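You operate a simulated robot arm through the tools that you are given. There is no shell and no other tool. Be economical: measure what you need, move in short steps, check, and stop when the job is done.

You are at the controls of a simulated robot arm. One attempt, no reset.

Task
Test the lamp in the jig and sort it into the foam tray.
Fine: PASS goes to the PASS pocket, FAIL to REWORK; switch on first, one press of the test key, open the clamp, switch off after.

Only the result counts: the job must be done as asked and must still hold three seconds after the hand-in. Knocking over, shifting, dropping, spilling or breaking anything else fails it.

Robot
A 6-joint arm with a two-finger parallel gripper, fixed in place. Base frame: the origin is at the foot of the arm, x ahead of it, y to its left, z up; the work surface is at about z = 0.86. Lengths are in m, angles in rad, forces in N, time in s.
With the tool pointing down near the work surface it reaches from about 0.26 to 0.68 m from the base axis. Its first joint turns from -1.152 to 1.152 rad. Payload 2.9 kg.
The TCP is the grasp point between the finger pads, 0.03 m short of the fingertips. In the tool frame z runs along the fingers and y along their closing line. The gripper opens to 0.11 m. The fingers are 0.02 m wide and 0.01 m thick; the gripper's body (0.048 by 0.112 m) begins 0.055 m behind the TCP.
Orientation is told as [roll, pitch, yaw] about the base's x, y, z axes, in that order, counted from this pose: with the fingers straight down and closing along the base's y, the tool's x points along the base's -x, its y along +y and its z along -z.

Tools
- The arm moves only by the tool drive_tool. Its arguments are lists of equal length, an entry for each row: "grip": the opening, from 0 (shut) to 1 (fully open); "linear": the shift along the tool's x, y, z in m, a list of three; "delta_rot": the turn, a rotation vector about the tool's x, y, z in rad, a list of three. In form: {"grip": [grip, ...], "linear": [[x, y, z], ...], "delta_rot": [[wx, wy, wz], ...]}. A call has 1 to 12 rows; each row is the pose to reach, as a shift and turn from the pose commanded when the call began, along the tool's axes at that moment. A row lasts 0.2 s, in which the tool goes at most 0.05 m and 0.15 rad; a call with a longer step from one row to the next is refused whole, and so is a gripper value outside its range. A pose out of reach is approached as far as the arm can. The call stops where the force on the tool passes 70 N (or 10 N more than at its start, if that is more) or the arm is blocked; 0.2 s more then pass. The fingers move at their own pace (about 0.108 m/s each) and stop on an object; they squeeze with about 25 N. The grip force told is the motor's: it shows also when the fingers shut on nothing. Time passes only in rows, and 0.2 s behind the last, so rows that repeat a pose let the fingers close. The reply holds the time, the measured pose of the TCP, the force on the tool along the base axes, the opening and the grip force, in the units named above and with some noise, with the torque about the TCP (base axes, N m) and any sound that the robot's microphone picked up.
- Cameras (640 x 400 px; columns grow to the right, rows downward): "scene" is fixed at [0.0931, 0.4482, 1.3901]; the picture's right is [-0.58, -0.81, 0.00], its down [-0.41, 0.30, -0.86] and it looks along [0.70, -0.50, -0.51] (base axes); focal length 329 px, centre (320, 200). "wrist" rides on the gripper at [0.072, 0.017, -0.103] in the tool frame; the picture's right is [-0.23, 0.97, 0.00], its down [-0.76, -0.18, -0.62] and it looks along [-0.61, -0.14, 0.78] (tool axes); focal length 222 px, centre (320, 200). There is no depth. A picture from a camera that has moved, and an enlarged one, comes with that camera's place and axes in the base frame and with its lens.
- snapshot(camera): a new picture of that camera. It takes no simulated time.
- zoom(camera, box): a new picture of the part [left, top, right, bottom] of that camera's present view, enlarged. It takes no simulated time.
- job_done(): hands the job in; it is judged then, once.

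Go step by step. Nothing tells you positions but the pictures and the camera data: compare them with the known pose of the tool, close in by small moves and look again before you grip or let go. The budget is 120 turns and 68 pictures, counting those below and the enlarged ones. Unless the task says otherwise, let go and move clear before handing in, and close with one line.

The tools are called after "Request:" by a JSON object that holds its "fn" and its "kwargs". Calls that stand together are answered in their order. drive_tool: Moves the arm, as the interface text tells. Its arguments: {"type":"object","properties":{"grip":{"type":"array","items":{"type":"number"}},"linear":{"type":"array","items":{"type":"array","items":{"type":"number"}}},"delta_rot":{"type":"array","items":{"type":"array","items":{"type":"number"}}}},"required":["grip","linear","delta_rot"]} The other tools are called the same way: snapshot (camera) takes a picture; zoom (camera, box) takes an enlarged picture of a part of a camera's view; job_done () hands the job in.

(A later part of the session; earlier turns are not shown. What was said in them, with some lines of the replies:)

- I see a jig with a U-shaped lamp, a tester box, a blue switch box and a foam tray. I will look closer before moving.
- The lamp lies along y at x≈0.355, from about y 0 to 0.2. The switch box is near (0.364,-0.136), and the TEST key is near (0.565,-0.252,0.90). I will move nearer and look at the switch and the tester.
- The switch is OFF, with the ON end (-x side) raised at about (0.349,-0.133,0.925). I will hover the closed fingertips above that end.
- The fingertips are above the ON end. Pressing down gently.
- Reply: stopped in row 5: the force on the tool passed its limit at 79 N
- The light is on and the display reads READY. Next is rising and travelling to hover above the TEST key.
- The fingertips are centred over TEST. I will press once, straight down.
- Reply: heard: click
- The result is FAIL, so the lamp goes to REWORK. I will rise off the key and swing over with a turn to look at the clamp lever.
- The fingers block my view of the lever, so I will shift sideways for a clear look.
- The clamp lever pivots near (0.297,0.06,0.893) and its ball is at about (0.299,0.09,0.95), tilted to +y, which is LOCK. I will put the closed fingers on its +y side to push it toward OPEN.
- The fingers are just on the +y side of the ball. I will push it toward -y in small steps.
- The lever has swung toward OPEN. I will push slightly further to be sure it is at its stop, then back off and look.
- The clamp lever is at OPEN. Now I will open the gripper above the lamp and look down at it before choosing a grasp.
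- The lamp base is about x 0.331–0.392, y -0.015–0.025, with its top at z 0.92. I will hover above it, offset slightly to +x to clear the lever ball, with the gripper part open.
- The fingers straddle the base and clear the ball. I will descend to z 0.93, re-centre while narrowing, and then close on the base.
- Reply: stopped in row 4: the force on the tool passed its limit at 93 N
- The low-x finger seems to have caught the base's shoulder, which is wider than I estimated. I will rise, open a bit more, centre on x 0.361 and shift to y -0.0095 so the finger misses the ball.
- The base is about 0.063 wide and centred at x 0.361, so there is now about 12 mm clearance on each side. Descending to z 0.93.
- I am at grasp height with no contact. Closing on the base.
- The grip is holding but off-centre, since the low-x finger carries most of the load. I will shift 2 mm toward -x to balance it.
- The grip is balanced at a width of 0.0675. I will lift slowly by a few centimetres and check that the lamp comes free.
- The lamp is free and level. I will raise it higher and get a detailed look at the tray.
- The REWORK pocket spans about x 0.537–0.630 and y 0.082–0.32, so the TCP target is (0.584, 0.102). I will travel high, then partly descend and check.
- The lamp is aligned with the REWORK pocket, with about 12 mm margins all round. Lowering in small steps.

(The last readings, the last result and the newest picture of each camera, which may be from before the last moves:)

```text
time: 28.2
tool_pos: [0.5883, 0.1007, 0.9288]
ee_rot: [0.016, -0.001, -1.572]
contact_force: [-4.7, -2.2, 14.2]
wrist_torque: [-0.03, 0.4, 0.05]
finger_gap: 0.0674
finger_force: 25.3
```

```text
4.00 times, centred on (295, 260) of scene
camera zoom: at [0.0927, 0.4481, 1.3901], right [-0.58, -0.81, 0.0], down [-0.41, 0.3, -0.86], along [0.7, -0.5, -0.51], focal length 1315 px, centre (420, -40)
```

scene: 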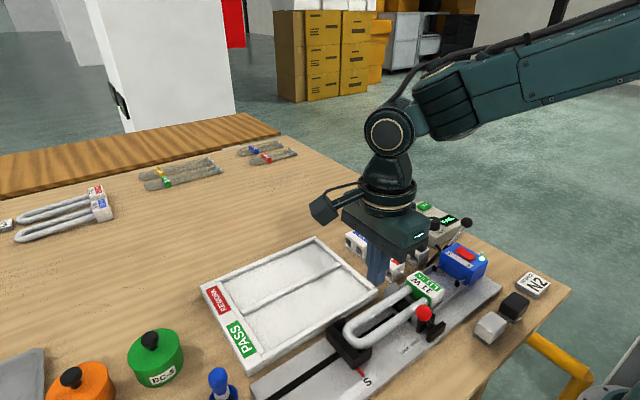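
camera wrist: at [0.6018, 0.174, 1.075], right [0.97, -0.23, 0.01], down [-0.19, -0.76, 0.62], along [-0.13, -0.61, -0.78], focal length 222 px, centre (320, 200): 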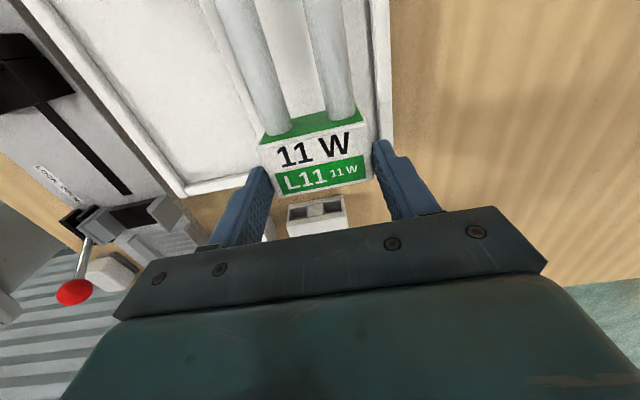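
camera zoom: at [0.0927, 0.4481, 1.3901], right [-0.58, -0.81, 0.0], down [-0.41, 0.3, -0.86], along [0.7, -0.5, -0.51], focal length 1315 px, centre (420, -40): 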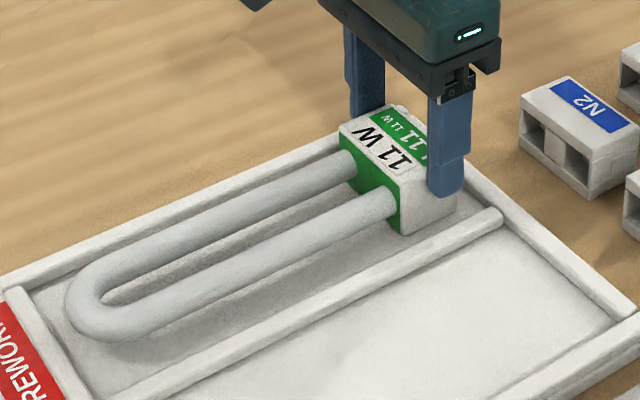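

I feel contact at 14 N, and the base seems to be on the pocket floor. I will check the far side with the wrist camera before releasing.

Request:
{"fn": "zoom", "kwargs": {"camera": "wrist", "box": [170, 0, 430, 210]}}

```text
1.90 times, centred on (300, 105) of wrist
camera zoom: at [0.6039, 0.1742, 1.0328], right [0.97, -0.23, 0.02], down [-0.19, -0.76, 0.62], along [-0.13, -0.61, -0.78], focal length 423 px, centre (358, 381)
```

zoom: 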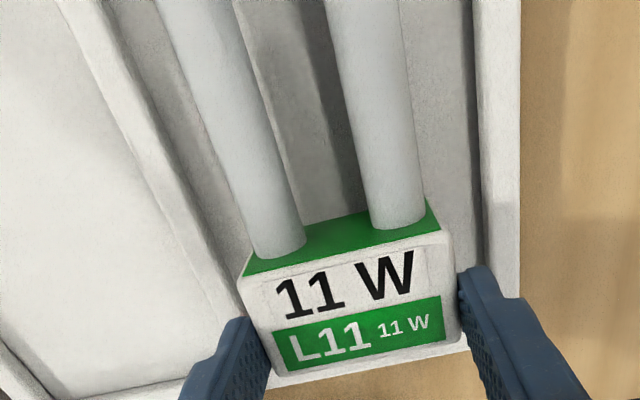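

The lamp sits inside the pocket with free space on both sides. The fingertips (z≈0.90) are above the walls, so I will release and rise.

Request:
{"fn": "drive_tool", "kwargs": {"grip": [0.66, 0.72, 0.78, 0.78, 0.78, 0.78, 0.78], "linear": [[0, 0, 0], [0, 0, 0], [0, 0, 0], [0, 0, -0.02], [0, 0, -0.05], [0, 0, -0.09], [0, 0, -0.12]], "delta_rot": [[0, 0, 0], [0, 0, 0], [0, 0, 0], [0, 0, 0], [0, 0, 0], [0, 0, 0], [0, 0, 0]]}}

Request:
{"fn": "snapshot", "kwargs": {"camera": "scene"}}

Request:
{"fn": "zoom", "kwargs": {"camera": "scene", "box": [200, 200, 380, 330]}}

```text
time: 29.8
tool_pos: [0.5873, 0.0989, 1.0461]
ee_rot: [0.013, -0.001, -1.571]
contact_force: [0.6, 0.4, -0.3]
wrist_torque: [-0.02, 0.01, -0.02]
finger_gap: 0.0859
finger_force: 0.0
```

```text
25 pictures are left
```

scene: 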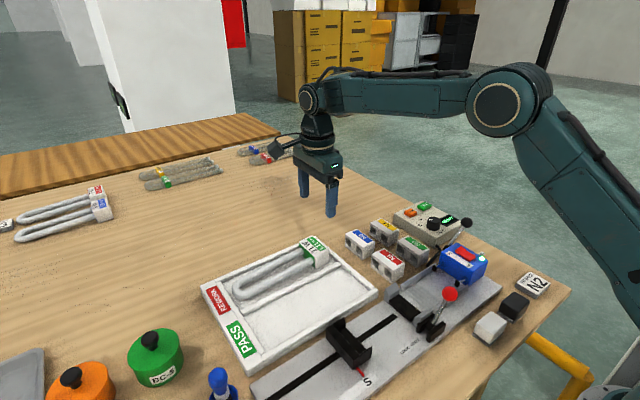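

```text
3.08 times, centred on (290, 265) of scene
camera zoom: at [0.093, 0.4482, 1.3901], right [-0.58, -0.81, 0.0], down [-0.41, 0.3, -0.86], along [0.7, -0.5, -0.51], focal length 1012 px, centre (412, 0)
```

zoom: 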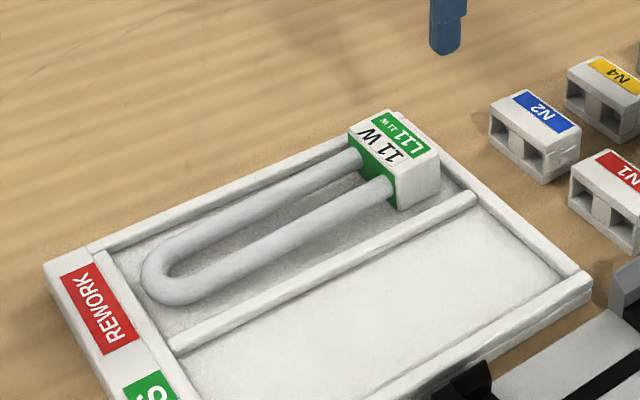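

The lamp rests in the REWORK pocket. Next I will close the fingers and go to the OFF end of the switch, at about (0.383,-0.133).

Request:
{"fn": "drive_tool", "kwargs": {"grip": [0.5, 0.2, 0, 0, 0, 0, 0, 0, 0], "linear": [[-0.033, -0.029, 0], [-0.066, -0.058, 0], [-0.099, -0.087, 0], [-0.132, -0.117, 0], [-0.166, -0.146, 0], [-0.199, -0.175, 0], [-0.232, -0.2043, 0], [-0.232, -0.2043, 0.04], [-0.232, -0.2043, 0.071]], "delta_rot": [[0, 0, 0], [0, 0, 0], [0, 0, 0], [0, 0, 0], [0, 0, 0], [0, 0, 0], [0, 0, 0], [0, 0, 0], [0, 0, 0]]}}

Request:
{"fn": "zoom", "kwargs": {"camera": "scene", "box": [410, 200, 520, 290]}}

Request:
{"fn": "zoom", "kwargs": {"camera": "wrist", "box": [200, 60, 440, 240]}}

```text
time: 31.8
tool_pos: [0.3821, -0.1307, 0.9727]
ee_rot: [0.015, -0.002, -1.571]
contact_force: [-1.0, 0.3, 0.2]
wrist_torque: [0.02, 0.05, 0.01]
finger_gap: 0.0
finger_force: 25.4
```

```text
4.44 times, centred on (465, 245) of scene
camera zoom: at [0.093, 0.4482, 1.3901], right [-0.58, -0.81, 0.0], down [-0.41, 0.3, -0.86], along [0.7, -0.5, -0.51], focal length 1462 px, centre (-324, 0)
```

zoom: 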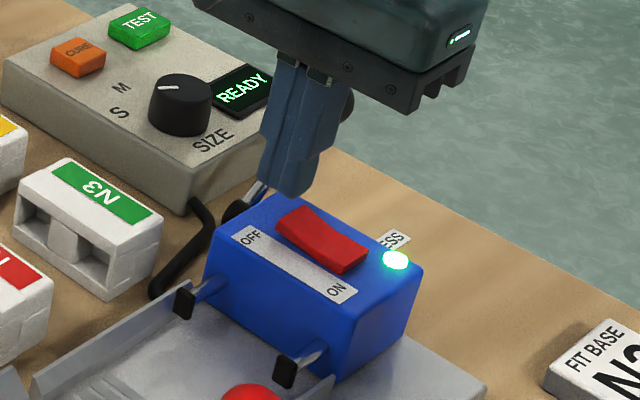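

```text
2.22 times, centred on (320, 150) of wrist
camera zoom: at [0.3987, -0.0572, 1.0766], right [0.97, -0.23, 0.01], down [-0.19, -0.76, 0.62], along [-0.13, -0.61, -0.78], focal length 494 px, centre (320, 311)
```

zoom: 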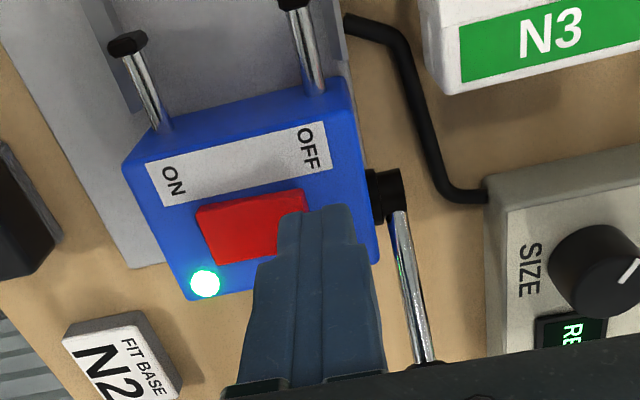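

The fingers are over the raised OFF end and clear of the press lever. Pressing down.

Request:
{"fn": "drive_tool", "kwargs": {"grip": [0, 0, 0, 0, 0, 0, 0], "linear": [[0, 0, 0.01], [0, 0, 0.015], [0, 0, 0.018], [0, 0, 0.021], [0, 0, 0.024], [0, 0, 0.027], [0, 0, 0.029]], "delta_rot": [[0, 0, 0], [0, 0, 0], [0, 0, 0], [0, 0, 0], [0, 0, 0], [0, 0, 0], [0, 0, 0]]}}

Request:
{"fn": "zoom", "kwargs": {"camera": "scene", "box": [410, 200, 520, 290]}}

```text
time: 33.0
tool_pos: [0.3836, -0.1313, 0.9548]
ee_rot: [0.017, -0.002, -1.571]
contact_force: [-8.4, 3.5, 17.9]
wrist_torque: [0.04, 0.46, -0.04]
finger_gap: 0.0002
finger_force: 24.3
stopped in row 5: the force on the tool passed its limit at 79 N (the readings are from after the stop); the commanded pose is now the measured one
```

```text
4.44 times, centred on (465, 245) of scene
camera zoom: at [0.0926, 0.4484, 1.39], right [-0.58, -0.81, 0.0], down [-0.41, 0.3, -0.86], along [0.7, -0.5, -0.51], focal length 1462 px, centre (-324, 0)
```

zoom: 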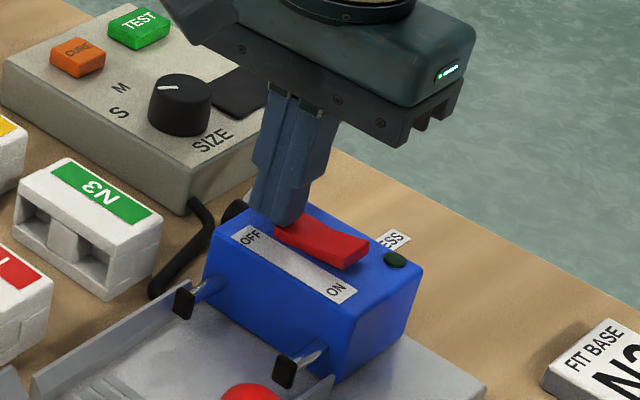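

The switch is off: the light and the display are both dark. I will rise clear and do a final check.

Request:
{"fn": "drive_tool", "kwargs": {"grip": [0, 0, 0, 0, 0], "linear": [[0, 0, -0.03], [0, 0, -0.07], [0, 0, -0.11], [0, 0, -0.15], [0, 0, -0.18]], "delta_rot": [[0, 0, 0], [0, 0, 0], [0, 0, 0], [0, 0, 0], [0, 0, 0]]}}

Request:
{"fn": "zoom", "kwargs": {"camera": "scene", "box": [190, 190, 570, 400]}}

```text
time: 34.2
tool_pos: [0.3802, -0.1299, 1.1357]
ee_rot: [0.018, -0.002, -1.572]
contact_force: [0.1, -1.0, -0.1]
wrist_torque: [0.01, -0.01, -0.01]
finger_gap: 0.0
finger_force: 25.2
```

```text
1.68 times, centred on (380, 295) of scene
camera zoom: at [0.093, 0.4482, 1.39], right [-0.58, -0.81, 0.0], down [-0.41, 0.3, -0.86], along [0.7, -0.5, -0.51], focal length 554 px, centre (219, 40)
```

zoom: 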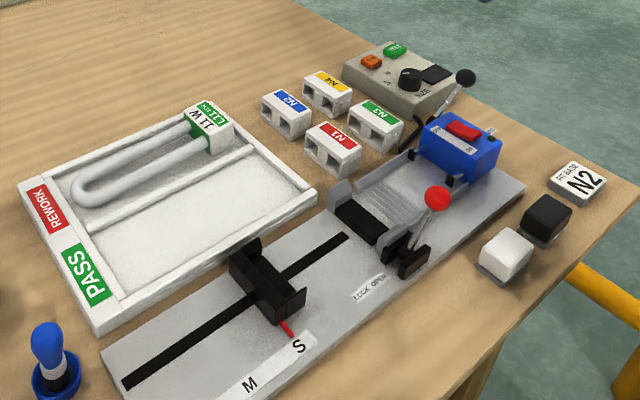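

The lamp lies in REWORK, the clamp is open, the switch is off and nothing else has moved. Handing in.

Request:
{"fn": "job_done", "kwargs": {}}

```text
The job is handed in.
```

The lamp tested FAIL on one press of the test key and is now in the REWORK pocket, with the clamp open and the switch off.
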